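You operate a simulated robot arm through the tools that you are given. There is no shell and no other tool. Be economical: measure what you need, move in short steps, check, and stop when the job is done.

You are at the controls of a simulated two-armed robot. One attempt, no reset.

JOB
On the steel table top, fold the grey rag in half.

Only the result counts: the job must be done as asked and must still hold three seconds after the hand-in. Knocking over, shifting, dropping, spilling or breaking anything else fails it. Flat cloth is picked up by pressing the open fingertips on it (5 to 10 N) and closing them slowly along it; thin cloth reads only 2 to 8 mm in the jaws.

ROBOT AND FRAMES
Two 7-joint arms with two-finger parallel grippers on one trunk, on a base that drives. Base frame: it is fixed to the floor where the robot stands at the start and does not move with it; the origin is under the middle of the robot, x ahead of it, y to its left, z up. Units: mm, degrees, N and s.
The left shoulder is at the start at [70, 163, 1145], the right one opposite. With the tool pointing down near the work surface each hand reaches from about 400 to 880 mm from the robot's upright axis, wherever it stands, measured 20 degrees to its own side. Places, roughly: grey rag [600, 200, 900]; steel table top [1500, 400, 900]. Payload 3.43 kg a hand.
The tool frame of a hand sits at the grasp point between the pads (the TCP): z along the fingers, y along the line on which they close. The tips reach 34 mm beyond it. Largest opening 128 mm; finger width 24, thickness 12; the body of the gripper, 48 by 130 mm, starts 96 mm behind the TCP.
Orientation is told as [roll, pitch, yaw] about the base's x, y, z axes, in that order, counted from this pose: with the fingers straight down and closing along the base's y, the tool's x points along the base's -x, its y along +y and its z along -z.

CONTROLS
- The arms move only by the tool move_arm. It takes "left_steps", "right_steps" or both (then of equal length, played together; a hand with none holds still); each is a list that holds one entry, the list of rows, each a list of 6 numbers: the shift along the base's x, y, z in mm, then the turn, a rotation vector about the base's x, y, z in degrees. In form: [[[dx, dy, dz, rx, ry, rz], ...]]. A call has 1 to 20 rows; each row is the pose to reach, as a shift and turn from the pose commanded when the call began. "left_gripper" and "right_gripper" are, for a hand that has rows, the opening, from 0 (shut) to 1 (fully open), set as the call begins (left out, the last holds). Each row takes 0.2 s and may step no farther than 50 mm and 8.6 degrees from the row before; otherwise, or with a gripper value out of range, the whole call is refused. A pose out of reach is approached as far as the arm can. The call stops where the force on the tool passes 40 N (or 10 N more than at its start, if that is more) or the arm is blocked; 0.2 s more then pass. The fingers move at their own pace (about 153 mm/s each) and stop on an object; they squeeze with about 33 N. The grip force told is the motor's: it shows also when the fingers shut on nothing. Time passes only in rows, and 0.2 s behind the last, so rows that repeat a pose let the fingers close. The reply holds the time, the measured pose of the TCP, the force on the tool along the base axes, the opening and the grip force, in the units named above and with some noise, with the torque about the TCP (base axes, N m) and any sound that the robot's microphone picked up.
- Cameras (640 x 400 px; columns grow to the right, rows downward): "scene" is now at [124.8, 28.8, 1358.1]; the picture's right is [0.36, -0.93, 0.00], its down [-0.67, -0.26, -0.70] and it looks along [0.65, 0.25, -0.72] (base axes); focal length 235 px, centre (320, 200). "left" rides on the left gripper at [76, 11, -160] in its tool frame; the picture's right is [-0.15, 0.99, 0.00], its down [-0.88, -0.13, -0.46] and it looks along [-0.45, -0.07, 0.89] (tool axes); focal length 234 px, centre (320, 200). "right" rides on the right gripper at [76, -11, -160] in its tool frame; the picture's right is [0.15, 0.99, 0.00], its down [-0.88, 0.13, -0.46] and it looks along [-0.45, 0.07, 0.89] (tool axes); focal length 234 px, centre (320, 200). There is no depth. A picture from a camera that has moved, and an enlarged one, comes with that camera's place and axes in the base frame and with its lens.
- camera(camera): a new picture of that camera. It takes no simulated time.
- lift_body(by): slides the trunk up (or, below 0, down) by that many mm; the arms and the scene camera ride with it, the base frame stays. It gives what a move gives, with no picture.
- steer(legs): drives the robot by 1 to 6 legs, each [ahead, left, turn to the left] in mm, mm and degrees, along the robot's own axes; the way and the turn of a leg run together, so that a leg with both is an arc; at most 1500 mm and 180 degrees a leg. The arms and the cameras ride along, it lands a little off, and it stops where it bumps. It gives what a move gives.
- pan_tilt(pan, tilt): turns the head with the scene camera to pan (to the left, within 86 degrees either way) and tilt (down, from -29 to 69), counted from straight ahead of the robot. It gives what a move gives.
- zoom(camera, box): a new picture of the part [left, top, right, bottom] of that camera's present view, enlarged. It takes no simulated time.
- sign_off(): hands the job in; it is judged then, once.

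Work in short steps. Places have to be worked out from the pictures, the camera data and where the tool is seen: move nearer, look again, correct. Check each grasp and each placing, and mend what went wrong. You have 120 turns and 92 pictures in all, those below and enlarged ones among them. Open the grippers and draw the arms clear of the work before you hand the job in, unless the task says otherwise; then end with one line.

The tools are called after ">>>" as name(argument=value, ...) on one line, values as JSON. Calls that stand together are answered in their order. move_arm: Moves the arms, as the interface text tells. Its arguments: {"type":"object","properties":{"left_steps":{"type":"array","items":{"type":"array","items":{"type":"array","items":{"type":"number"}}}},"left_gripper":{"type":"number"},"right_steps":{"type":"array","items":{"type":"array","items":{"type":"array","items":{"type":"number"}}}},"right_gripper":{"type":"number"}},"required":[]} The other tools are called the same way: lift_body (by) slides the trunk up or down; steer (legs) drives the base; pan_tilt (pan, tilt) turns the head that bears the scene camera; camera (camera) takes a picture; zoom (camera, box) takes an enlarged picture of a part of a camera's view; sign_off () hands the job in.

At the start:

```text
clock: 0.0
left_eef_pos: [541.9, 401.3, 1124.8]
left_tcp_rot: [0.0, 0.0, 0.1]
left_force: [0.1, -0.2, 0.4]
left_torque: [0.0, 0.01, 0.01]
left_grip_width: 127.7
left_finger_force: 0.0
right_eef_pos: [439.0, -34.8, 1045.0]
right_tcp_rot: [0.2, 0.0, 0.0]
right_force: [0.3, -0.3, -0.4]
right_torque: [0.01, -0.02, -0.01]
right_grip_width: 127.8
right_finger_force: 0.0
trunk travel left (down, up): [-625.0, 315.0]
robot x, y, heading: [-2.0, -2.2, -0.2]
head pan, tilt: [21.0, 45.9]
```

scene: 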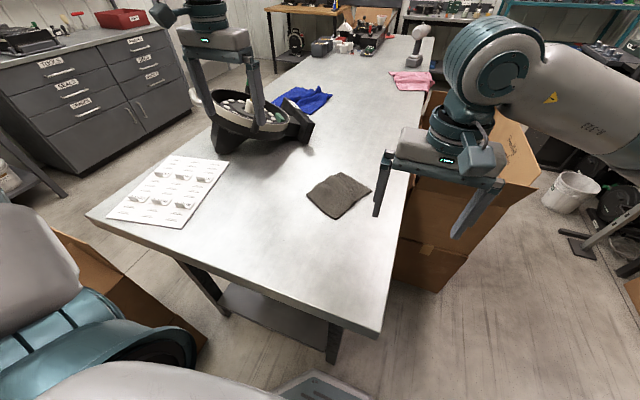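
right: 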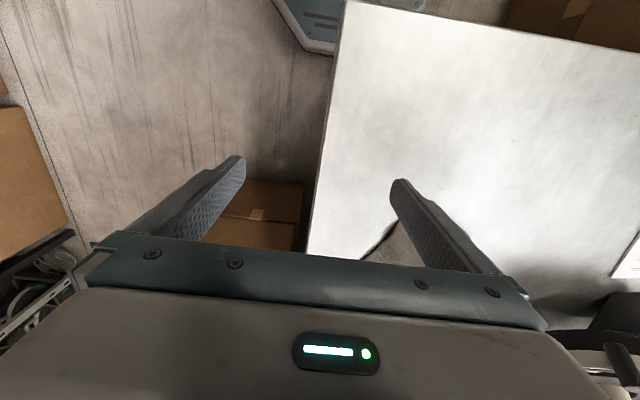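
left: 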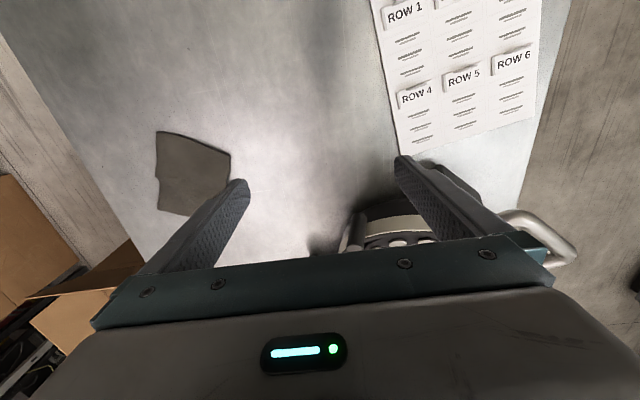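

The grey rag lies near [650, 160] on the steel table. I'll look closer to find its corners.

>>> zoom(camera="scene", box=[280, 150, 400, 225])

>>> zoom(camera="left", box=[130, 110, 258, 230])

```text
5.33 times, centred on (340, 188) of scene
camera zoom: at [124.8, 28.8, 1358.1], right [0.36, -0.93, 0.0], down [-0.67, -0.26, -0.7], along [0.65, 0.25, -0.72], focal length 1255 px, centre (213, 267)
```

zoom: 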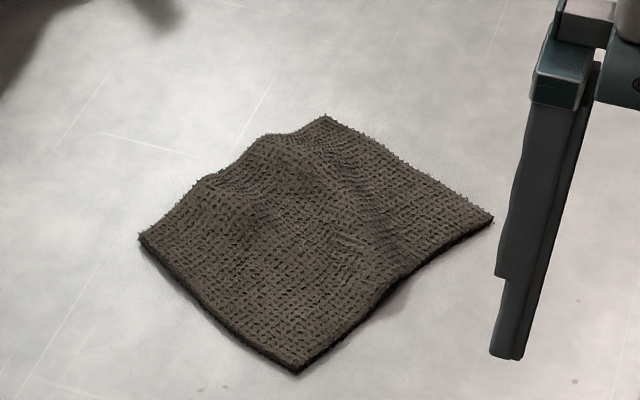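

```text
3.33 times, centred on (194, 170) of left
camera zoom: at [465.9, 411.1, 1283.5], right [0.15, 0.99, 0.0], down [0.88, -0.13, 0.46], along [0.45, -0.07, -0.89], focal length 781 px, centre (740, 300)
```

zoom: 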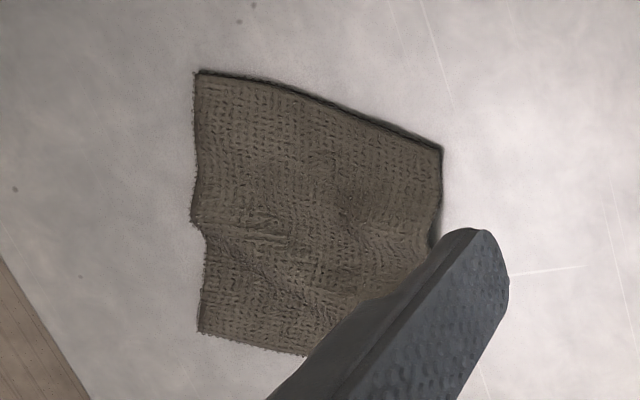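

Triangulating the scene and left pictures puts the rag surface near z≈886 rather than 830. The corners come out at A(558,238), B(499,130), C(640,65) and D(689,175). I'll bring both hands above the near short edge A–B and yaw them so the jaws close across it, with the cameras facing outward.

>>> move_arm(left_steps=[[[2.7, -8.6, -3.2, 0, 0, -8.19], [5.4, -17.3, -6.4, 0, 0, -16.39], [8.1, -25.9, -9.6, 0, 0, -24.58], [10.9, -34.6, -12.9, 0, 0, -32.77], [13.6, -43.2, -16, 0, 0, -40.96], [16.3, -51.9, -19.3, 0, 0, -49.16], [19, -60.5, -22.5, 0, 0, -57.35], [21.7, -69.1, -25.7, 0, 0, -65.54], [24.4, -77.8, -28.9, 0, 0, -73.74], [27.1, -86.4, -32.1, 0, 0, -81.93], [29.9, -95.1, -35.4, 0, 0, -90.12], [32.6, -103.7, -38.6, 0, 0, -98.31], [35.3, -112.4, -41.8, 0, 0, -106.5], [38, -121, -45, 0, 0, -114.7]]], right_steps=[[[2.7, 8.9, 2.5, 0, 0, 4.66], [5.4, 17.7, 5, 0, 0, 9.33], [8.1, 26.6, 7.5, 0, 0, 13.99], [10.9, 35.4, 10, 0, 0, 18.66], [13.6, 44.3, 12.5, 0, 0, 23.32], [16.3, 53.1, 15, 0, 0, 27.99], [19, 62, 17.5, 0, 0, 32.65], [21.7, 70.9, 20, 0, 0, 37.31], [24.4, 79.7, 22.5, 0, 0, 41.98], [27.1, 88.6, 25, 0, 0, 46.64], [29.9, 97.4, 27.5, 0, 0, 51.3], [32.6, 106.3, 30, 0, 0, 55.97], [35.3, 115.1, 32.5, 0, 0, 60.64], [38, 124, 35, 0, 0, 65.3]]])

```text
clock: 3.0
left_eef_pos: [580.8, 279.5, 1078.8]
left_tcp_rot: [0.0, -0.1, -114.8]
left_force: [-0.4, 0.2, -1.3]
left_torque: [0.0, 0.02, -0.02]
left_grip_width: 127.9
left_finger_force: 0.0
right_eef_pos: [477.3, 88.4, 1078.6]
right_tcp_rot: [0.0, 0.0, 65.2]
right_force: [0.0, -0.4, 0.3]
right_torque: [0.01, 0.03, -0.03]
right_grip_width: 127.7
right_finger_force: 0.0
trunk travel left (down, up): [-625.0, 315.0]
robot x, y, heading: [-0.1, -0.9, -0.2]
head pan, tilt: [21.0, 45.9]
```

Both arms reached their poses, so I'll look at the rag from each camera.

>>> camera(camera="scene")

>>> camera(camera="left")

>>> camera(camera="right")

```text
86 pictures are left
camera scene: at [125.1, 28.9, 1358.1], right [0.36, -0.93, 0.0], down [-0.67, -0.26, -0.7], along [0.65, 0.25, -0.72], focal length 235 px, centre (320, 200)
```

scene: 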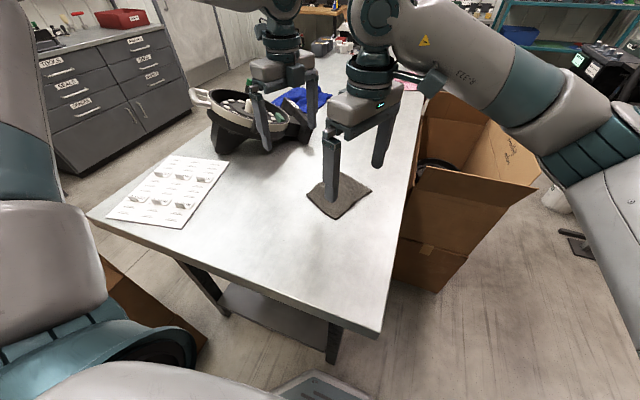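

```text
85 pictures are left
camera left: at [622.4, 343.2, 1238.7], right [0.84, -0.55, 0.0], down [-0.49, -0.74, 0.46], along [-0.25, -0.38, -0.89], focal length 234 px, centre (320, 200)
```

left: 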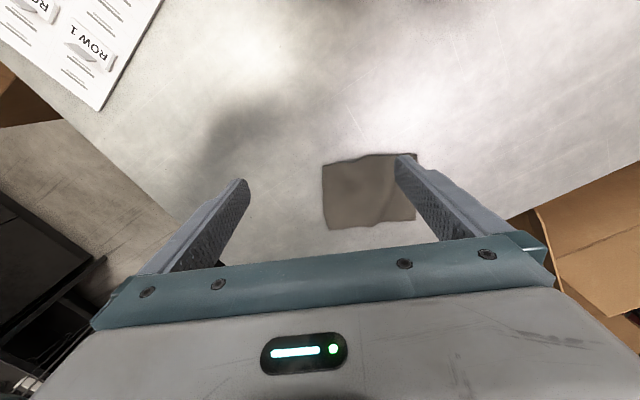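

```text
84 pictures are left
camera right: at [457.6, 16.8, 1238.7], right [-0.96, 0.28, 0.0], down [0.25, 0.85, 0.46], along [0.13, 0.44, -0.89], focal length 234 px, centre (320, 200)
```

right: 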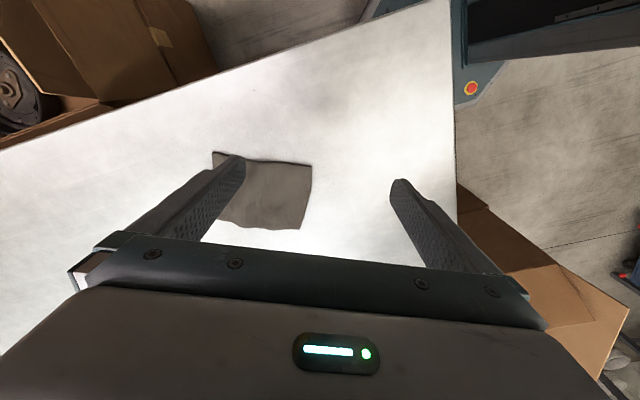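

The left picture confirms the corner estimates and the surface height of about 886. I'll narrow the jaws to about 34 mm, lean the hands 10° apart at the top for clearance, and hover 40 mm above the A and B ends of the edge.

>>> move_arm(left_gripper=0.266, right_gripper=0.266, left_steps=[[[0, 0, -30, -4.5, 2.1, 0], [0, 0, -60, -9.08, 4.18, 0], [-3, -20, -85, -9.08, 4.18, 0], [-8, -42, -105, -9.08, 4.18, 0], [-10.8, -55.9, -119, -9.08, 4.18, 0], [-10.8, -55.9, -119, -9.08, 4.18, 0]]], right_steps=[[[0, 0, -30, 4.5, -2.1, 0], [0, 0, -60, 9.08, -4.18, 0], [15, 15, -85, 9.08, -4.18, 0], [30, 31, -105, 9.08, -4.18, 0], [40.5, 41.8, -119, 9.08, -4.18, 0], [40.5, 41.8, -119, 9.08, -4.18, 0]]])

>>> zoom(camera="scene", box=[270, 110, 430, 230])

>>> zoom(camera="left", box=[220, 130, 420, 255])

>>> zoom(camera="right", box=[220, 130, 420, 255])

```text
clock: 4.4
left_eef_pos: [569.2, 223.3, 960.6]
left_tcp_rot: [0.1, -10.0, -114.6]
left_force: [0.3, 0.1, -0.3]
left_torque: [0.0, -0.01, 0.01]
left_grip_width: 34.1
left_finger_force: 0.1
right_eef_pos: [517.4, 131.3, 960.4]
right_tcp_rot: [0.1, -10.0, 65.2]
right_force: [0.3, -0.3, -0.1]
right_torque: [0.02, 0.0, -0.01]
right_grip_width: 33.9
right_finger_force: 0.1
trunk travel left (down, up): [-625.0, 315.0]
robot x, y, heading: [0.1, 1.4, -0.1]
head pan, tilt: [21.0, 45.9]
```

```text
3.33 times, centred on (350, 170) of scene
camera zoom: at [124.5, 28.7, 1358.2], right [0.36, -0.93, 0.0], down [-0.67, -0.26, -0.7], along [0.65, 0.25, -0.72], focal length 784 px, centre (220, 300)
```

zoom: 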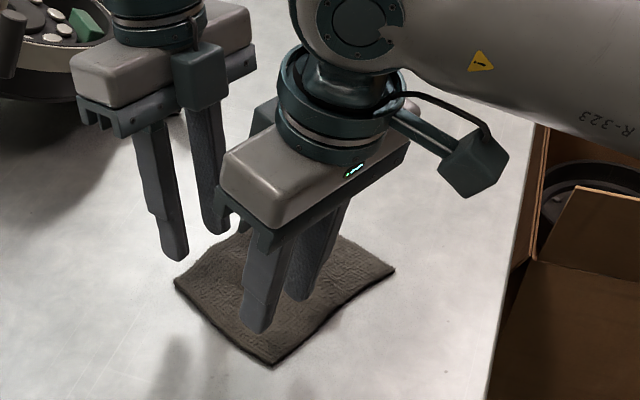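

```text
3.20 times, centred on (320, 192) of left
camera zoom: at [621.9, 311.3, 1104.6], right [0.84, -0.54, 0.03], down [-0.45, -0.66, 0.6], along [-0.31, -0.52, -0.8], focal length 749 px, centre (320, 224)
```

zoom: 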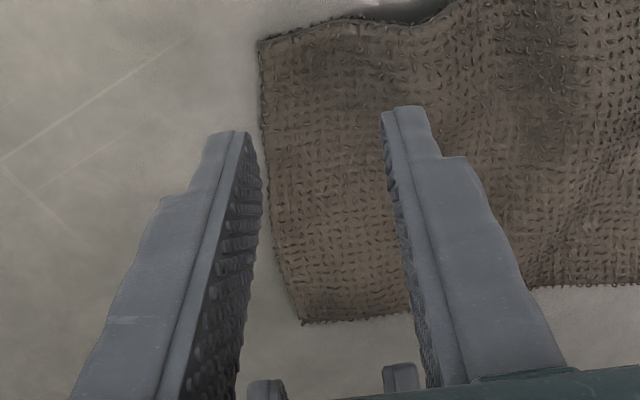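

```text
3.20 times, centred on (320, 192) of right
camera zoom: at [486.1, 34.3, 1104.7], right [-0.96, 0.28, -0.02], down [0.21, 0.77, 0.6], along [0.19, 0.57, -0.8], focal length 749 px, centre (320, 224)
```

zoom: 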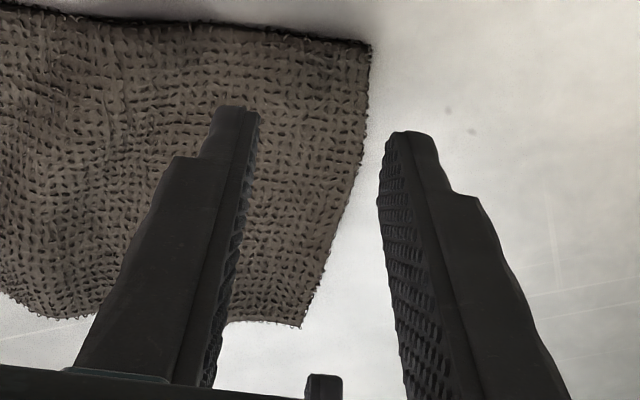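

Both hands straddle the edge as planned. I'll shift 8 mm inward so both tips land on cloth, then come down to just above contact.

>>> move_arm(left_steps=[[[7.3, -3.3, -12, 0, 0, 0], [7.3, -3.3, -22, 0, 0, 0], [7.3, -3.3, -30, 0, 0, 0], [7.3, -3.3, -34, 0, 0, 0], [7.3, -3.3, -34, 0, 0, 0]]], right_steps=[[[7.3, -3.3, -12, 0, 0, 0], [7.3, -3.3, -22, 0, 0, 0], [7.3, -3.3, -30, 0, 0, 0], [7.3, -3.3, -34, 0, 0, 0], [7.3, -3.3, -34, 0, 0, 0]]])

>>> zoom(camera="left", box=[220, 130, 420, 255])

>>> zoom(camera="right", box=[220, 130, 420, 255])

```text
clock: 5.6
left_eef_pos: [576.3, 220.6, 925.8]
left_tcp_rot: [0.0, -10.0, -114.6]
left_force: [0.1, -0.4, -0.9]
left_torque: [0.01, -0.04, -0.01]
left_grip_width: 34.2
left_finger_force: 0.0
right_eef_pos: [523.9, 126.9, 926.4]
right_tcp_rot: [0.2, -10.1, 65.2]
right_force: [-0.2, 0.1, 0.9]
right_torque: [0.0, -0.04, -0.01]
right_grip_width: 34.0
right_finger_force: 0.0
trunk travel left (down, up): [-625.0, 315.0]
robot x, y, heading: [-1.1, 1.7, 0.1]
head pan, tilt: [21.0, 45.9]
```

```text
3.20 times, centred on (320, 192) of left
camera zoom: at [629.0, 308.7, 1069.7], right [0.84, -0.54, 0.03], down [-0.45, -0.66, 0.6], along [-0.31, -0.52, -0.8], focal length 749 px, centre (320, 224)
```

zoom: 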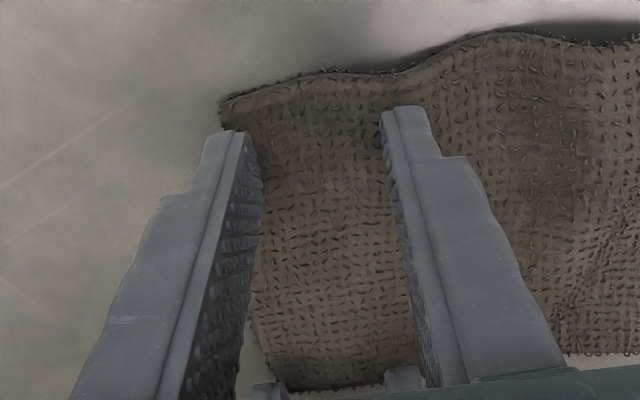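

```text
3.20 times, centred on (320, 192) of right
camera zoom: at [493.4, 30.7, 1070.7], right [-0.96, 0.28, -0.02], down [0.21, 0.77, 0.6], along [0.19, 0.57, -0.8], focal length 749 px, centre (320, 224)
```

zoom: 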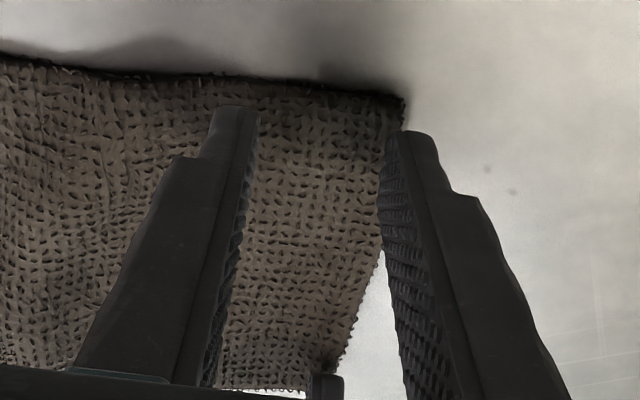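

The right outer finger is still mostly off the cloth and the left one is borderline. I'll shift in a little more and lower in small steps to feel for contact.

>>> move_arm(left_steps=[[[3.6, -1.7, 0, 0, 0, 0], [3.6, -1.7, -1.5, 0, 0, 0], [3.6, -1.7, -3, 0, 0, 0], [3.6, -1.7, -3, 0, 0, 0]]], right_steps=[[[7.3, -3.3, 0, 0, 0, 0], [7.3, -3.3, -1.5, 0, 0, 0], [7.3, -3.3, -3, 0, 0, 0], [7.3, -3.3, -3, 0, 0, 0]]])

```text
clock: 6.6
left_eef_pos: [579.7, 217.3, 921.9]
left_tcp_rot: [0.0, -10.0, -114.6]
left_force: [-0.1, -0.2, 0.1]
left_torque: [-0.03, 0.01, -0.02]
left_grip_width: 34.1
left_finger_force: 0.0
right_eef_pos: [531.8, 124.2, 924.1]
right_tcp_rot: [0.1, -10.0, 65.2]
right_force: [0.1, 0.1, -0.8]
right_torque: [-0.01, -0.03, 0.0]
right_grip_width: 33.8
right_finger_force: 0.1
trunk travel left (down, up): [-625.0, 315.0]
robot x, y, heading: [5.2, 1.6, 0.2]
head pan, tilt: [21.0, 45.9]
```

No contact yet, so I'll go on down.

>>> move_arm(left_steps=[[[0, 0, -1, 0, 0, 0], [0, 0, -2, 0, 0, 0], [0, 0, -3, 0, 0, 0], [0, 0, -3, 0, 0, 0]]], right_steps=[[[0, 0, -1, 0, 0, 0], [0, 0, -2, 0, 0, 0], [0, 0, -3, 0, 0, 0], [0, 0, -3, 0, 0, 0]]])

```text
clock: 7.6
left_eef_pos: [580.5, 217.4, 920.4]
left_tcp_rot: [0.0, -9.9, -114.6]
left_force: [0.1, 0.2, 1.0]
left_torque: [0.0, -0.01, 0.0]
left_grip_width: 34.1
left_finger_force: 0.0
right_eef_pos: [531.4, 124.4, 920.5]
right_tcp_rot: [0.1, -10.0, 65.2]
right_force: [0.9, 0.0, -0.3]
right_torque: [0.01, 0.02, -0.04]
right_grip_width: 34.1
right_finger_force: 0.1
trunk travel left (down, up): [-625.0, 315.0]
robot x, y, heading: [-0.7, 1.9, -0.1]
head pan, tilt: [21.0, 45.9]
```

Still no contact.

>>> move_arm(left_steps=[[[0, 0, -1, 0, 0, 0], [0, 0, -2, 0, 0, 0], [0, 0, -3, 0, 0, 0], [0, 0, -3, 0, 0, 0]]], right_steps=[[[0, 0, -1, 0, 0, 0], [0, 0, -2, 0, 0, 0], [0, 0, -3, 0, 0, 0], [0, 0, -3, 0, 0, 0]]])

>>> zoom(camera="left", box=[220, 130, 420, 255])

>>> zoom(camera="right", box=[220, 130, 420, 255])

```text
clock: 8.6
left_eef_pos: [579.5, 217.6, 918.3]
left_tcp_rot: [0.1, -10.0, -114.7]
left_force: [0.9, 0.3, 10.1]
left_torque: [0.02, -0.1, 0.01]
left_grip_width: 34.0
left_finger_force: 0.1
right_eef_pos: [530.5, 123.2, 919.2]
right_tcp_rot: [0.1, -10.1, 65.2]
right_force: [0.9, -0.2, 4.2]
right_torque: [-0.02, 0.01, 0.03]
right_grip_width: 33.9
right_finger_force: 0.1
trunk travel left (down, up): [-625.0, 315.0]
robot x, y, heading: [0.1, 1.7, 0.2]
head pan, tilt: [21.0, 45.9]
```

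```text
3.20 times, centred on (320, 192) of left
camera zoom: at [632.5, 306.3, 1062.1], right [0.84, -0.54, 0.03], down [-0.45, -0.66, 0.6], along [-0.31, -0.52, -0.8], focal length 749 px, centre (320, 224)
```

zoom: 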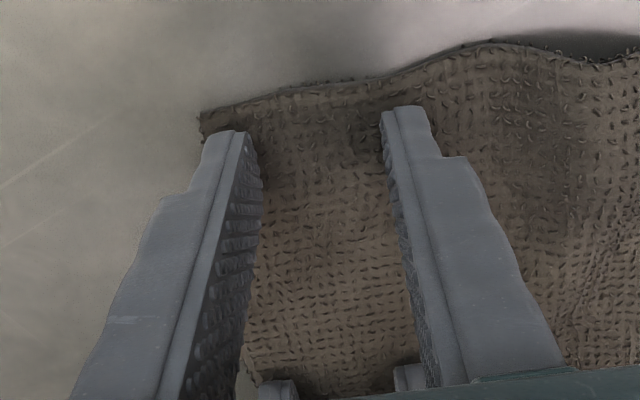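

```text
3.20 times, centred on (320, 192) of right
camera zoom: at [500.3, 27.2, 1062.6], right [-0.96, 0.28, -0.03], down [0.21, 0.77, 0.6], along [0.19, 0.57, -0.8], focal length 749 px, centre (320, 224)
```

zoom: 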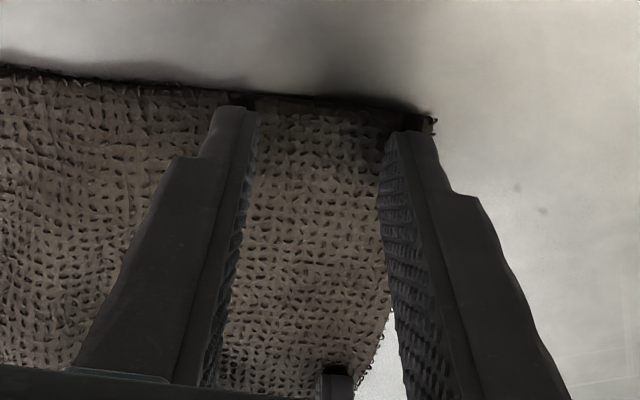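

Both hands now touch: left 10 N, right 4 N, with all four tips on cloth near the corners. I'll press the right a touch more and start closing slowly.

>>> move_arm(left_gripper=0.21, right_gripper=0.21, left_steps=[[[0, 0, 0, 0, 0, 0], [0, 0, 0, 0, 0, 0]]], right_steps=[[[0, 0, -0.8, 0, 0, 0], [0, 0, -0.8, 0, 0, 0]]])

>>> move_arm(left_gripper=0.16, right_gripper=0.16, left_steps=[[[0, 0, 0, 0, 0, 0], [0, 0, 0, 0, 0, 0]]], right_steps=[[[0, 0, 0, 0, 0, 0], [0, 0, 0, 0, 0, 0]]])

>>> zoom(camera="left", box=[220, 130, 420, 255])

>>> zoom(camera="right", box=[220, 130, 420, 255])

```text
clock: 9.2
left_eef_pos: [578.7, 216.2, 918.0]
left_tcp_rot: [0.1, -10.0, -114.7]
left_force: [0.5, 0.1, 11.0]
left_torque: [0.0, -0.08, 0.03]
left_grip_width: 26.3
left_finger_force: 0.1
right_eef_pos: [531.5, 123.7, 918.2]
right_tcp_rot: [0.0, -10.2, 65.3]
right_force: [1.5, 0.3, 8.6]
right_torque: [-0.04, -0.02, 0.01]
right_grip_width: 26.6
right_finger_force: 0.2
trunk travel left (down, up): [-625.0, 315.0]
robot x, y, heading: [2.6, -0.9, -0.1]
head pan, tilt: [21.0, 45.9]
```

```text
clock: 9.8
left_eef_pos: [580.3, 217.5, 918.4]
left_tcp_rot: [0.2, -10.1, -114.8]
left_force: [0.0, 0.5, 11.3]
left_torque: [0.03, -0.09, 0.02]
left_grip_width: 19.8
left_finger_force: 0.1
right_eef_pos: [531.2, 123.1, 918.2]
right_tcp_rot: [0.0, -10.1, 65.3]
right_force: [0.8, 1.0, 10.5]
right_torque: [-0.03, 0.01, 0.0]
right_grip_width: 20.0
right_finger_force: 0.0
trunk travel left (down, up): [-625.0, 315.0]
robot x, y, heading: [-1.5, -1.2, -0.2]
head pan, tilt: [21.0, 45.9]
```

```text
3.20 times, centred on (320, 192) of left
camera zoom: at [631.5, 306.1, 1062.1], right [0.84, -0.54, 0.03], down [-0.45, -0.66, 0.6], along [-0.31, -0.52, -0.8], focal length 749 px, centre (320, 224)
```

zoom: 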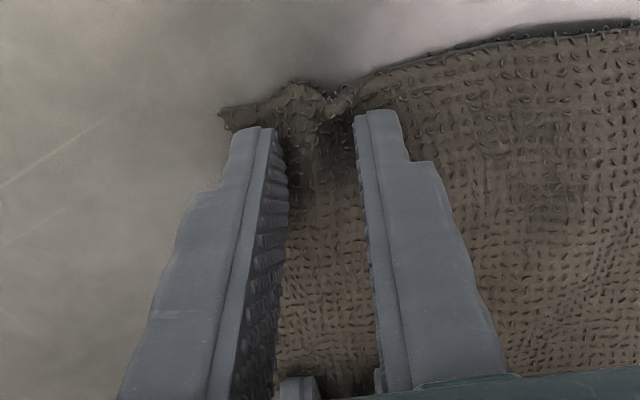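

```text
3.20 times, centred on (320, 192) of right
camera zoom: at [499.4, 26.9, 1062.0], right [-0.96, 0.28, -0.03], down [0.21, 0.77, 0.6], along [0.19, 0.57, -0.8], focal length 749 px, centre (320, 224)
```

zoom: 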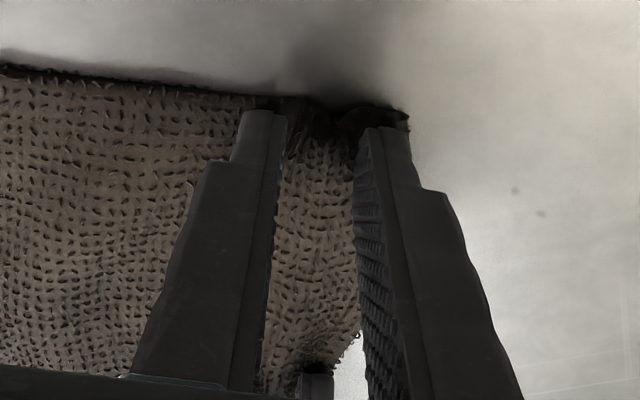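

The cloth is bunching up between the fingers on both hands, so I'll keep closing.

>>> move_arm(left_gripper=0.11, right_gripper=0.11, left_steps=[[[0, 0, 0, 0, 0, 0], [0, 0, 0, 0, 0, 0]]], right_steps=[[[0, 0, 0, 0, 0, 0], [0, 0, 0, 0, 0, 0]]])

>>> move_arm(left_gripper=0.06, right_gripper=0.06, left_steps=[[[0, 0, 0, 0, 0, 0], [0, 0, 0, 0, 0, 0]]], right_steps=[[[0, 0, 0, 0, 0, 0], [0, 0, 0, 0, 0, 0]]])

>>> move_arm(left_gripper=0.0, right_gripper=0.0, left_steps=[[[0, 0, 0, 0, 0, 0], [0, 0, 0, 0, 0, 0]]], right_steps=[[[0, 0, 0, 0, 0, 0], [0, 0, 0, 0, 0, 0]]])

>>> zoom(camera="left", box=[220, 130, 420, 255])

>>> zoom(camera="right", box=[220, 130, 420, 255])

```text
clock: 10.4
left_eef_pos: [579.1, 216.7, 919.0]
left_tcp_rot: [0.0, -10.1, -114.7]
left_force: [-0.4, -0.9, 10.9]
left_torque: [0.04, -0.05, 0.01]
left_grip_width: 13.2
left_finger_force: 0.2
right_eef_pos: [530.9, 123.9, 918.7]
right_tcp_rot: [0.0, -10.2, 65.3]
right_force: [-0.3, 0.3, 11.8]
right_torque: [-0.04, -0.01, -0.02]
right_grip_width: 13.3
right_finger_force: 0.0
trunk travel left (down, up): [-625.0, 315.0]
robot x, y, heading: [1.7, -0.4, 0.0]
head pan, tilt: [21.0, 45.9]
```

```text
clock: 11.0
left_eef_pos: [579.8, 216.9, 917.5]
left_tcp_rot: [0.1, -9.9, -114.7]
left_force: [-0.8, -1.3, 9.3]
left_torque: [-0.01, -0.05, -0.01]
left_grip_width: 8.7
left_finger_force: 0.4
right_eef_pos: [531.6, 123.5, 918.2]
right_tcp_rot: [-0.1, -10.1, 65.3]
right_force: [0.9, 1.5, 13.0]
right_torque: [-0.02, 0.0, -0.03]
right_grip_width: 7.4
right_finger_force: 0.1
trunk travel left (down, up): [-625.0, 315.0]
robot x, y, heading: [-1.1, -1.8, -0.2]
head pan, tilt: [21.0, 45.9]
```

```text
clock: 11.6
left_eef_pos: [579.0, 217.4, 919.7]
left_tcp_rot: [0.1, -10.0, -114.6]
left_force: [-0.2, -2.2, 9.2]
left_torque: [-0.02, -0.07, -0.03]
left_grip_width: 4.0
left_finger_force: 32.9
right_eef_pos: [531.5, 122.4, 917.5]
right_tcp_rot: [0.0, -10.0, 65.3]
right_force: [-0.9, 2.0, 12.1]
right_torque: [-0.02, -0.02, -0.01]
right_grip_width: 3.3
right_finger_force: 33.0
trunk travel left (down, up): [-625.0, 315.0]
robot x, y, heading: [-1.3, 1.0, -0.1]
head pan, tilt: [21.0, 45.9]
```

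```text
3.20 times, centred on (320, 192) of left
camera zoom: at [631.4, 306.0, 1062.1], right [0.84, -0.54, 0.03], down [-0.45, -0.66, 0.6], along [-0.31, -0.52, -0.8], focal length 749 px, centre (320, 224)
```

zoom: 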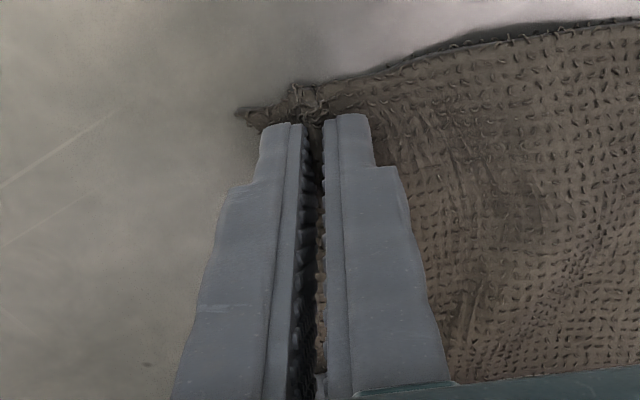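

```text
3.20 times, centred on (320, 192) of right
camera zoom: at [499.2, 26.8, 1061.9], right [-0.96, 0.28, -0.03], down [0.21, 0.77, 0.6], along [0.19, 0.57, -0.8], focal length 749 px, centre (320, 224)
```

zoom: 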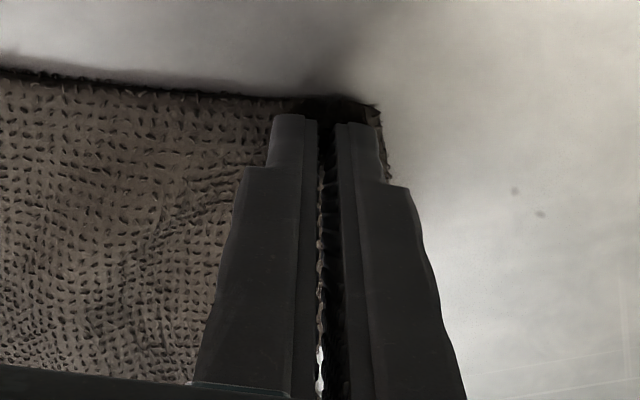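

Both hands hold (4.0 and 3.3 mm), but the bunch is large, about 17 mm of ridge plus a 10 mm flap, and it would leave the edge doubled over. I'll open, rise a little and re-grip nearer the edge with a smaller bite.

>>> move_arm(left_gripper=0.27, right_gripper=0.27, left_steps=[[[0, 0, 0, 0, 0, 0], [0, 0, 2, 0, 0, 0], [0, 0, 25, 0, 0, 0], [0, 0, 40, 0, 0, 0], [0, 0, 40, 0, 0, 0]]], right_steps=[[[0, 0, 0, 0, 0, 0], [0, 0, 2, 0, 0, 0], [0, 0, 25, 0, 0, 0], [0, 0, 40, 0, 0, 0], [0, 0, 40, 0, 0, 0]]])

>>> zoom(camera="left", box=[220, 100, 420, 225])

>>> zoom(camera="right", box=[220, 100, 420, 225])

```text
clock: 12.8
left_eef_pos: [581.1, 217.5, 958.6]
left_tcp_rot: [-0.2, -10.0, -114.6]
left_force: [-0.2, -0.2, -0.2]
left_torque: [0.03, 0.01, 0.0]
left_grip_width: 34.5
left_finger_force: 0.1
right_eef_pos: [532.9, 124.4, 956.3]
right_tcp_rot: [0.1, -9.9, 65.1]
right_force: [-0.3, 0.0, -0.2]
right_torque: [-0.02, 0.01, 0.02]
right_grip_width: 34.5
right_finger_force: 0.1
trunk travel left (down, up): [-625.0, 315.0]
robot x, y, heading: [2.5, -3.0, -0.0]
head pan, tilt: [21.0, 45.9]
```

```text
3.20 times, centred on (320, 162) of left
camera zoom: at [633.5, 306.3, 1100.9], right [0.84, -0.54, 0.02], down [-0.45, -0.66, 0.6], along [-0.31, -0.52, -0.8], focal length 749 px, centre (320, 320)
```

zoom: 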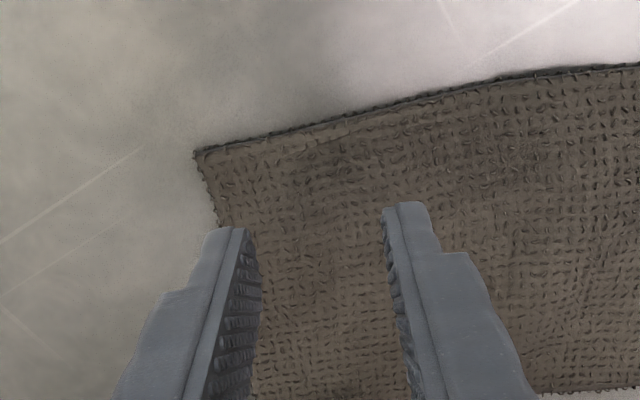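

```text
3.20 times, centred on (320, 162) of right
camera zoom: at [502.0, 27.3, 1100.9], right [-0.96, 0.28, -0.02], down [0.21, 0.77, 0.6], along [0.19, 0.57, -0.8], focal length 749 px, centre (320, 320)
```

zoom: 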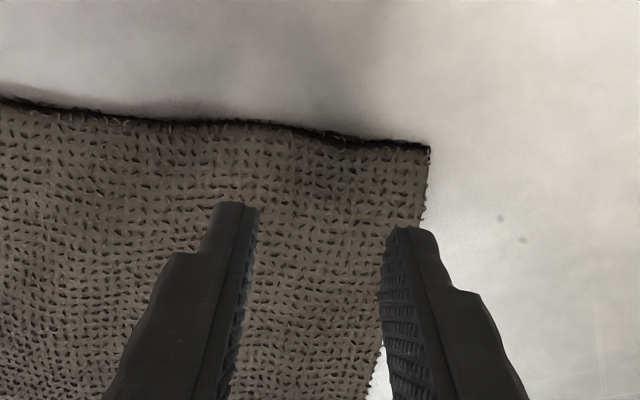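

The cloth springs back flat, which is good. I'll retry with a 20 mm opening closer to the edge, and check just above contact.

>>> move_arm(left_gripper=0.16, right_gripper=0.16, left_steps=[[[-16.7, 11.5, 0, 0, 0, 0], [-16.7, 11.5, -15, 0, 0, 0], [-16.7, 11.5, -28, 0, 0, 0], [-16.7, 11.5, -36, 0, 0, 0], [-16.7, 11.5, -36, 0, 0, 0]]], right_steps=[[[-13.7, 3.4, 0, 0, 0, 0], [-13.7, 3.4, -15, 0, 0, 0], [-13.7, 3.4, -28, 0, 0, 0], [-13.7, 3.4, -36, 0, 0, 0], [-13.7, 3.4, -36, 0, 0, 0]]])

>>> zoom(camera="left", box=[220, 130, 420, 255])

>>> zoom(camera="right", box=[220, 130, 420, 255])

```text
clock: 14.0
left_eef_pos: [563.6, 230.6, 921.5]
left_tcp_rot: [0.1, -10.1, -114.7]
left_force: [0.7, 0.3, 0.5]
left_torque: [0.01, 0.03, 0.0]
left_grip_width: 20.8
left_finger_force: 0.1
right_eef_pos: [519.8, 127.0, 920.3]
right_tcp_rot: [0.2, -10.0, 65.2]
right_force: [-0.1, -0.5, 0.0]
right_torque: [0.01, -0.01, 0.0]
right_grip_width: 20.3
right_finger_force: 0.1
trunk travel left (down, up): [-625.0, 315.0]
robot x, y, heading: [1.3, -3.0, 0.2]
head pan, tilt: [21.0, 45.9]
```

```text
3.20 times, centred on (320, 192) of left
camera zoom: at [616.1, 318.1, 1065.1], right [0.84, -0.54, 0.03], down [-0.45, -0.66, 0.6], along [-0.31, -0.52, -0.8], focal length 749 px, centre (320, 224)
```

zoom: 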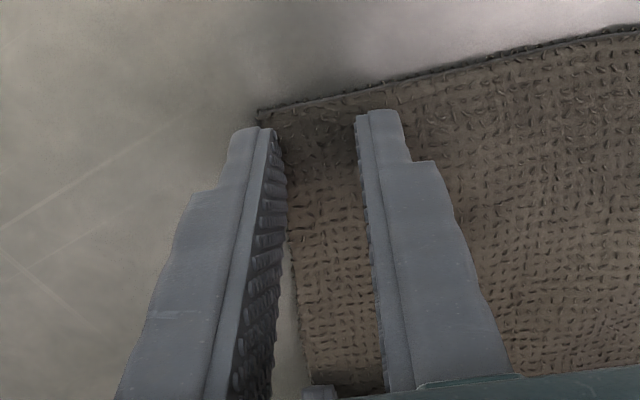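

```text
3.20 times, centred on (320, 192) of right
camera zoom: at [487.4, 30.6, 1064.7], right [-0.96, 0.28, -0.02], down [0.21, 0.77, 0.6], along [0.19, 0.57, -0.8], focal length 749 px, centre (320, 224)
```

zoom: 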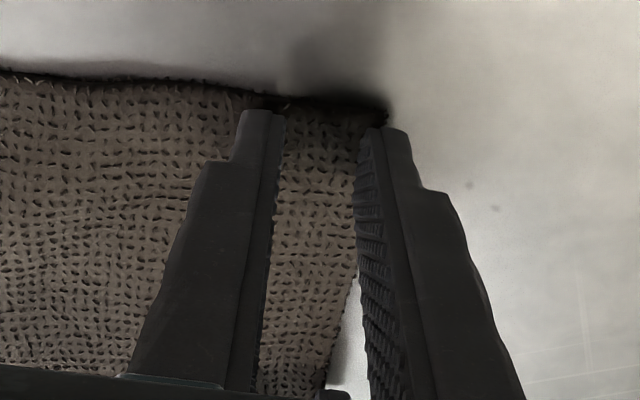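

The placement is good. I'll shift another 3 mm inward and press to contact.

>>> move_arm(left_steps=[[[3.6, -1.6, 0, 0, 0, 0], [3.6, -1.6, -2, 0, 0, 0], [3.6, -1.6, -4, 0, 0, 0], [3.6, -1.6, -4, 0, 0, 0]]], right_steps=[[[2.7, -1.3, 0, 0, 0, 0], [2.7, -1.3, -2, 0, 0, 0], [2.7, -1.3, -4, 0, 0, 0], [2.7, -1.3, -4, 0, 0, 0]]])

```text
clock: 15.0
left_eef_pos: [568.0, 227.7, 918.7]
left_tcp_rot: [0.1, -10.0, -114.6]
left_force: [1.7, 0.2, 7.8]
left_torque: [0.03, -0.11, 0.05]
left_grip_width: 20.6
left_finger_force: 0.1
right_eef_pos: [520.6, 126.6, 916.9]
right_tcp_rot: [-0.1, -10.0, 65.3]
right_force: [2.2, 0.4, 8.7]
right_torque: [-0.08, -0.11, 0.0]
right_grip_width: 20.5
right_finger_force: 0.4
trunk travel left (down, up): [-625.0, 315.0]
robot x, y, heading: [1.8, 0.2, -0.1]
head pan, tilt: [21.0, 45.9]
```

Contact is 8 to 9 N on both hands, so I'll close slowly.

>>> move_arm(left_gripper=0.11, right_gripper=0.11, left_steps=[[[0, 0, 0, 0, 0, 0], [0, 0, 0, 0, 0, 0]]], right_steps=[[[0, 0, 0, 0, 0, 0], [0, 0, 0, 0, 0, 0]]])

>>> move_arm(left_gripper=0.06, right_gripper=0.06, left_steps=[[[0, 0, 0, 0, 0, 0], [0, 0, 0, 0, 0, 0]]], right_steps=[[[0, 0, 0, 0, 0, 0], [0, 0, 0, 0, 0, 0]]])

>>> move_arm(left_gripper=0.0, right_gripper=0.0, left_steps=[[[0, 0, 0, 0, 0, 0], [0, 0, 0, 0, 0, 0], [0, 0, 0, 0, 0, 0]]], right_steps=[[[0, 0, 0, 0, 0, 0], [0, 0, 0, 0, 0, 0], [0, 0, 0, 0, 0, 0]]])

>>> zoom(camera="left", box=[220, 130, 420, 255])

>>> zoom(camera="right", box=[220, 130, 420, 255])

```text
clock: 15.6
left_eef_pos: [567.1, 228.7, 918.0]
left_tcp_rot: [0.1, -10.1, -114.7]
left_force: [-0.8, 1.4, 8.3]
left_torque: [0.02, -0.07, -0.05]
left_grip_width: 13.4
left_finger_force: 0.2
right_eef_pos: [521.3, 126.0, 918.4]
right_tcp_rot: [0.0, -10.1, 65.3]
right_force: [1.8, 0.3, 8.7]
right_torque: [-0.03, 0.01, 0.02]
right_grip_width: 13.5
right_finger_force: 0.1
trunk travel left (down, up): [-625.0, 315.0]
robot x, y, heading: [3.9, -2.6, -0.2]
head pan, tilt: [21.0, 45.9]
```

```text
clock: 16.2
left_eef_pos: [568.1, 227.6, 917.1]
left_tcp_rot: [0.1, -10.0, -114.6]
left_force: [-0.5, 0.5, 9.5]
left_torque: [0.04, -0.01, 0.02]
left_grip_width: 6.6
left_finger_force: 0.0
right_eef_pos: [520.9, 125.9, 916.7]
right_tcp_rot: [0.0, -10.1, 65.3]
right_force: [0.3, -0.5, 8.9]
right_torque: [-0.04, -0.02, 0.0]
right_grip_width: 6.6
right_finger_force: 0.1
trunk travel left (down, up): [-625.0, 315.0]
robot x, y, heading: [-2.6, -0.3, 0.2]
head pan, tilt: [21.0, 45.9]
```

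```text
clock: 17.0
left_eef_pos: [566.5, 227.6, 917.9]
left_tcp_rot: [0.2, -9.9, -114.6]
left_force: [0.5, -0.5, 7.8]
left_torque: [0.02, -0.06, -0.04]
left_grip_width: 0.0
left_finger_force: 33.0
right_eef_pos: [520.2, 125.0, 917.3]
right_tcp_rot: [0.0, -10.2, 65.4]
right_force: [-0.1, 1.5, 11.6]
right_torque: [-0.05, 0.01, 0.02]
right_grip_width: 0.2
right_finger_force: 33.4
trunk travel left (down, up): [-625.0, 315.0]
robot x, y, heading: [3.6, 0.9, 0.3]
head pan, tilt: [21.0, 45.9]
```

```text
3.20 times, centred on (320, 192) of left
camera zoom: at [618.6, 316.0, 1061.9], right [0.84, -0.54, 0.03], down [-0.45, -0.66, 0.6], along [-0.31, -0.52, -0.8], focal length 749 px, centre (320, 224)
```

zoom: 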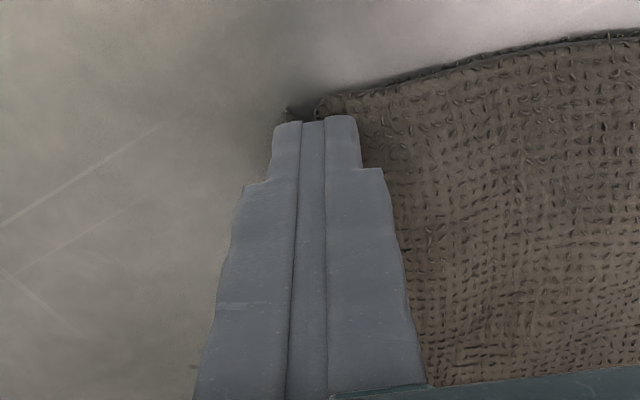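

```text
3.20 times, centred on (320, 192) of right
camera zoom: at [488.4, 29.3, 1062.0], right [-0.96, 0.28, -0.03], down [0.21, 0.77, 0.6], along [0.19, 0.57, -0.8], focal length 749 px, centre (320, 224)
```

zoom: 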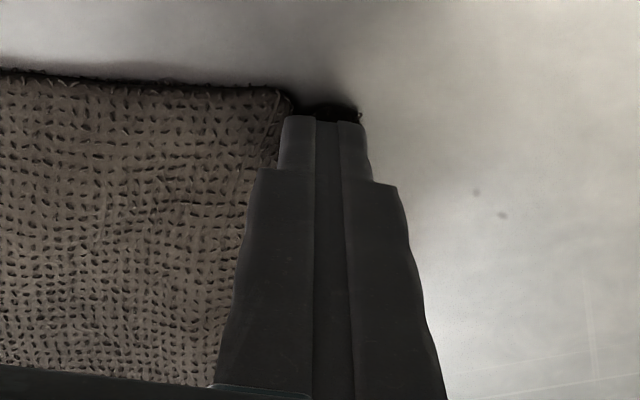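

That closed on nothing; the bite was too small. I'll rise, open to 30 mm, shift 6 mm farther in and press again.

>>> move_arm(left_gripper=0.235, right_gripper=0.235, left_steps=[[[0, 0, 15, 0, 0, 0], [0, 0, 30, 0, 0, 0], [5.4, -2.5, 30, 0, 0, 0], [5.4, -2.5, 14, 0, 0, 0], [5.4, -2.5, 4, 0, 0, 0], [5.4, -2.5, 4, 0, 0, 0]]], right_steps=[[[0, 0, 15, 0, 0, 0], [0, 0, 30, 0, 0, 0], [5.4, -2.5, 30, 0, 0, 0], [5.4, -2.5, 14, 0, 0, 0], [5.4, -2.5, 4, 0, 0, 0], [5.4, -2.5, 4, 0, 0, 0]]])

>>> zoom(camera="left", box=[220, 130, 420, 255])

>>> zoom(camera="right", box=[220, 130, 420, 255])

```text
clock: 18.4
left_eef_pos: [572.5, 224.8, 919.2]
left_tcp_rot: [0.1, -10.0, -114.8]
left_force: [1.0, 0.0, -0.5]
left_torque: [0.01, -0.02, 0.0]
left_grip_width: 30.1
left_finger_force: 0.0
right_eef_pos: [526.9, 125.3, 920.6]
right_tcp_rot: [0.1, -10.0, 65.2]
right_force: [0.6, 0.4, -0.8]
right_torque: [0.01, 0.03, 0.03]
right_grip_width: 29.8
right_finger_force: 0.0
trunk travel left (down, up): [-625.0, 315.0]
robot x, y, heading: [-0.4, 1.0, -0.1]
head pan, tilt: [21.0, 45.9]
```

```text
3.20 times, centred on (320, 192) of left
camera zoom: at [625.0, 313.6, 1064.5], right [0.84, -0.54, 0.03], down [-0.45, -0.66, 0.6], along [-0.31, -0.52, -0.8], focal length 749 px, centre (320, 224)
```

zoom: 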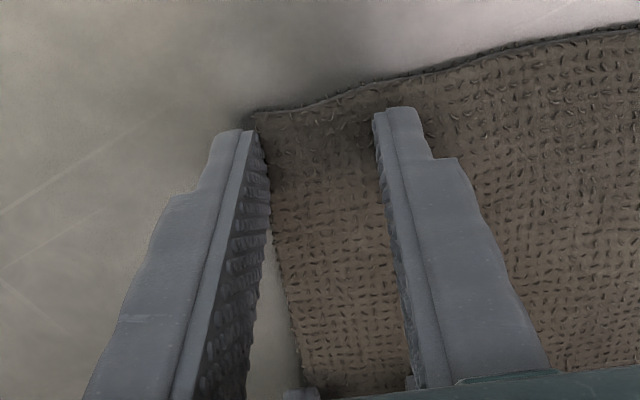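

```text
3.20 times, centred on (320, 192) of right
camera zoom: at [495.3, 27.3, 1064.9], right [-0.96, 0.28, -0.02], down [0.21, 0.77, 0.6], along [0.19, 0.57, -0.8], focal length 749 px, centre (320, 224)
```

zoom: 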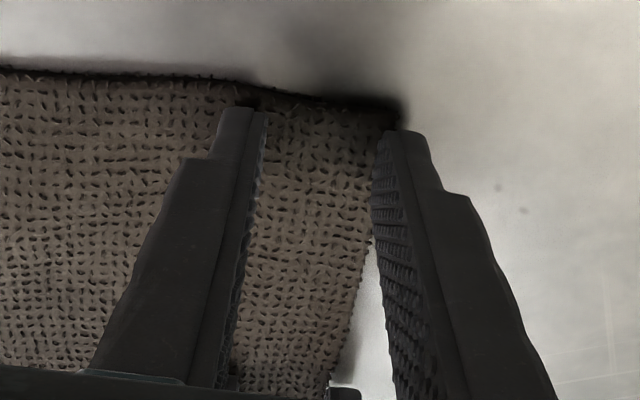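

The outer tips sit right at the rag's edge, so I'll shift inward (left 9 mm, right 7 mm) and press.

>>> move_arm(left_steps=[[[8.2, -3.8, 0, 0, 0, 0], [8.2, -3.8, -2, 0, 0, 0], [8.2, -3.8, -4.3, 0, 0, 0], [8.2, -3.8, -4.3, 0, 0, 0]]], right_steps=[[[6.4, -2.9, 0, 0, 0, 0], [6.4, -2.9, -2, 0, 0, 0], [6.4, -2.9, -4.3, 0, 0, 0], [6.4, -2.9, -4.3, 0, 0, 0]]])

>>> move_arm(left_gripper=0.18, right_gripper=0.18, left_steps=[[[0, 0, 0, 0, 0, 0], [0, 0, 0, 0, 0, 0]]], right_steps=[[[0, 0, 0, 0, 0, 0], [0, 0, 0, 0, 0, 0]]])

>>> move_arm(left_gripper=0.13, right_gripper=0.13, left_steps=[[[0, 0, 0, 0, 0, 0], [0, 0, 0, 0, 0, 0]]], right_steps=[[[0, 0, 0, 0, 0, 0], [0, 0, 0, 0, 0, 0]]])

>>> zoom(camera="left", box=[220, 130, 420, 255])

>>> zoom(camera="right", box=[220, 130, 420, 255])

```text
clock: 19.4
left_eef_pos: [580.5, 221.6, 919.1]
left_tcp_rot: [0.1, -10.0, -114.7]
left_force: [2.0, 0.8, 7.3]
left_torque: [0.01, -0.15, 0.01]
left_grip_width: 30.3
left_finger_force: 0.4
right_eef_pos: [532.3, 122.1, 918.7]
right_tcp_rot: [0.0, -10.1, 65.3]
right_force: [1.4, 1.1, 8.0]
right_torque: [-0.03, -0.04, 0.03]
right_grip_width: 30.0
right_finger_force: 0.0
trunk travel left (down, up): [-625.0, 315.0]
robot x, y, heading: [-1.8, 2.0, 0.0]
head pan, tilt: [21.0, 45.9]
```

```text
clock: 20.0
left_eef_pos: [579.7, 221.4, 916.9]
left_tcp_rot: [0.2, -10.0, -114.8]
left_force: [-0.7, 0.6, 11.1]
left_torque: [0.0, -0.14, 0.06]
left_grip_width: 22.4
left_finger_force: 0.0
right_eef_pos: [533.1, 120.7, 917.8]
right_tcp_rot: [0.0, -10.2, 65.2]
right_force: [0.2, 0.7, 9.4]
right_torque: [-0.03, -0.05, 0.05]
right_grip_width: 22.4
right_finger_force: 0.1
trunk travel left (down, up): [-625.0, 315.0]
robot x, y, heading: [2.4, -1.5, 0.0]
head pan, tilt: [21.0, 45.9]
```

```text
clock: 20.6
left_eef_pos: [578.1, 221.8, 919.0]
left_tcp_rot: [0.1, -10.1, -114.7]
left_force: [-0.7, 0.4, 11.8]
left_torque: [0.02, -0.09, -0.05]
left_grip_width: 15.7
left_finger_force: 0.0
right_eef_pos: [532.6, 119.8, 918.7]
right_tcp_rot: [0.0, -10.2, 65.3]
right_force: [0.8, -0.7, 9.7]
right_torque: [-0.05, -0.05, -0.02]
right_grip_width: 16.1
right_finger_force: 0.1
trunk travel left (down, up): [-625.0, 315.0]
robot x, y, heading: [1.1, -0.4, 0.2]
head pan, tilt: [21.0, 45.9]
```

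```text
3.20 times, centred on (320, 192) of left
camera zoom: at [631.5, 309.8, 1061.7], right [0.84, -0.54, 0.03], down [-0.45, -0.66, 0.6], along [-0.31, -0.52, -0.8], focal length 749 px, centre (320, 224)
```

zoom: 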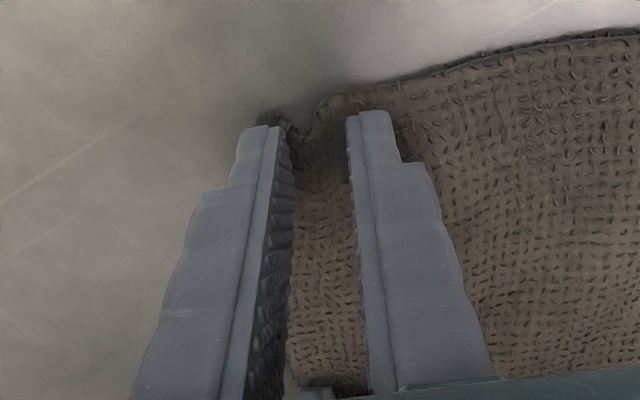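

```text
3.20 times, centred on (320, 192) of right
camera zoom: at [500.2, 23.7, 1061.9], right [-0.96, 0.28, -0.03], down [0.21, 0.77, 0.6], along [0.19, 0.57, -0.8], focal length 749 px, centre (320, 224)
```

zoom: 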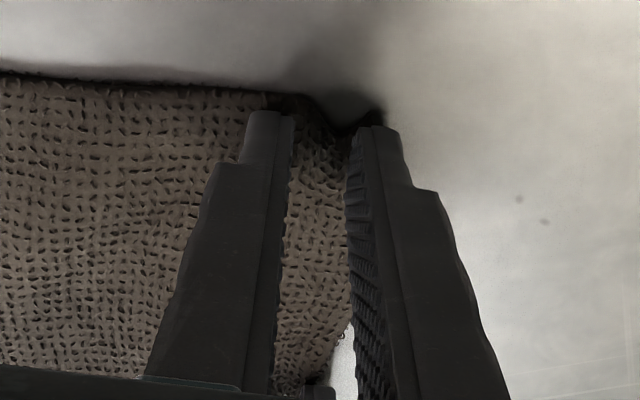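

The cloth is buckling again, with less flap this time, so I'll finish closing.

>>> move_arm(left_gripper=0.08, right_gripper=0.08, left_steps=[[[0, 0, 0, 0, 0, 0], [0, 0, 0, 0, 0, 0]]], right_steps=[[[0, 0, 0, 0, 0, 0], [0, 0, 0, 0, 0, 0]]])

>>> move_arm(left_gripper=0.0, right_gripper=0.0, left_steps=[[[0, 0, 0, 0, 0, 0], [0, 0, 0, 0, 0, 0], [0, 0, 0, 0, 0, 0]]], right_steps=[[[0, 0, 0, 0, 0, 0], [0, 0, 0, 0, 0, 0], [0, 0, 0, 0, 0, 0]]])

>>> zoom(camera="left", box=[220, 130, 420, 255])

>>> zoom(camera="right", box=[220, 130, 420, 255])

```text
clock: 21.2
left_eef_pos: [579.4, 220.9, 918.4]
left_tcp_rot: [0.1, -10.0, -114.7]
left_force: [-0.3, -0.8, 12.6]
left_torque: [0.04, -0.08, 0.02]
left_grip_width: 9.2
left_finger_force: 0.1
right_eef_pos: [531.6, 121.1, 917.7]
right_tcp_rot: [0.0, -10.1, 65.4]
right_force: [0.0, 0.5, 9.4]
right_torque: [-0.01, -0.03, 0.02]
right_grip_width: 9.5
right_finger_force: 0.1
trunk travel left (down, up): [-625.0, 315.0]
robot x, y, heading: [-0.2, -1.5, 0.1]
head pan, tilt: [21.0, 45.9]
```

```text
clock: 22.0
left_eef_pos: [579.2, 222.1, 918.0]
left_tcp_rot: [0.1, -10.1, -114.7]
left_force: [1.5, -1.3, 12.8]
left_torque: [0.01, -0.12, -0.03]
left_grip_width: 0.0
left_finger_force: 33.2
right_eef_pos: [531.6, 119.8, 918.6]
right_tcp_rot: [0.0, -10.1, 65.3]
right_force: [1.1, 0.8, 11.4]
right_torque: [-0.01, -0.03, -0.01]
right_grip_width: 0.0
right_finger_force: 33.0
trunk travel left (down, up): [-625.0, 315.0]
robot x, y, heading: [-2.1, 2.8, -0.0]
head pan, tilt: [21.0, 45.9]
```

```text
3.20 times, centred on (320, 192) of left
camera zoom: at [631.7, 309.5, 1061.9], right [0.84, -0.54, 0.03], down [-0.45, -0.66, 0.6], along [-0.31, -0.52, -0.8], focal length 749 px, centre (320, 224)
```

zoom: 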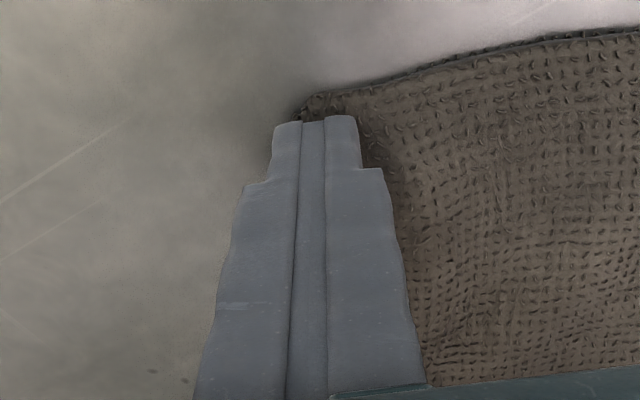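

```text
3.20 times, centred on (320, 192) of right
camera zoom: at [500.3, 23.5, 1062.0], right [-0.96, 0.28, -0.03], down [0.21, 0.77, 0.6], along [0.19, 0.57, -0.8], focal length 749 px, centre (320, 224)
```

zoom: 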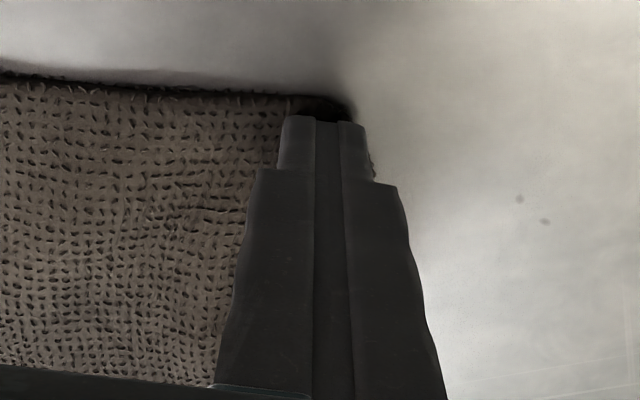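

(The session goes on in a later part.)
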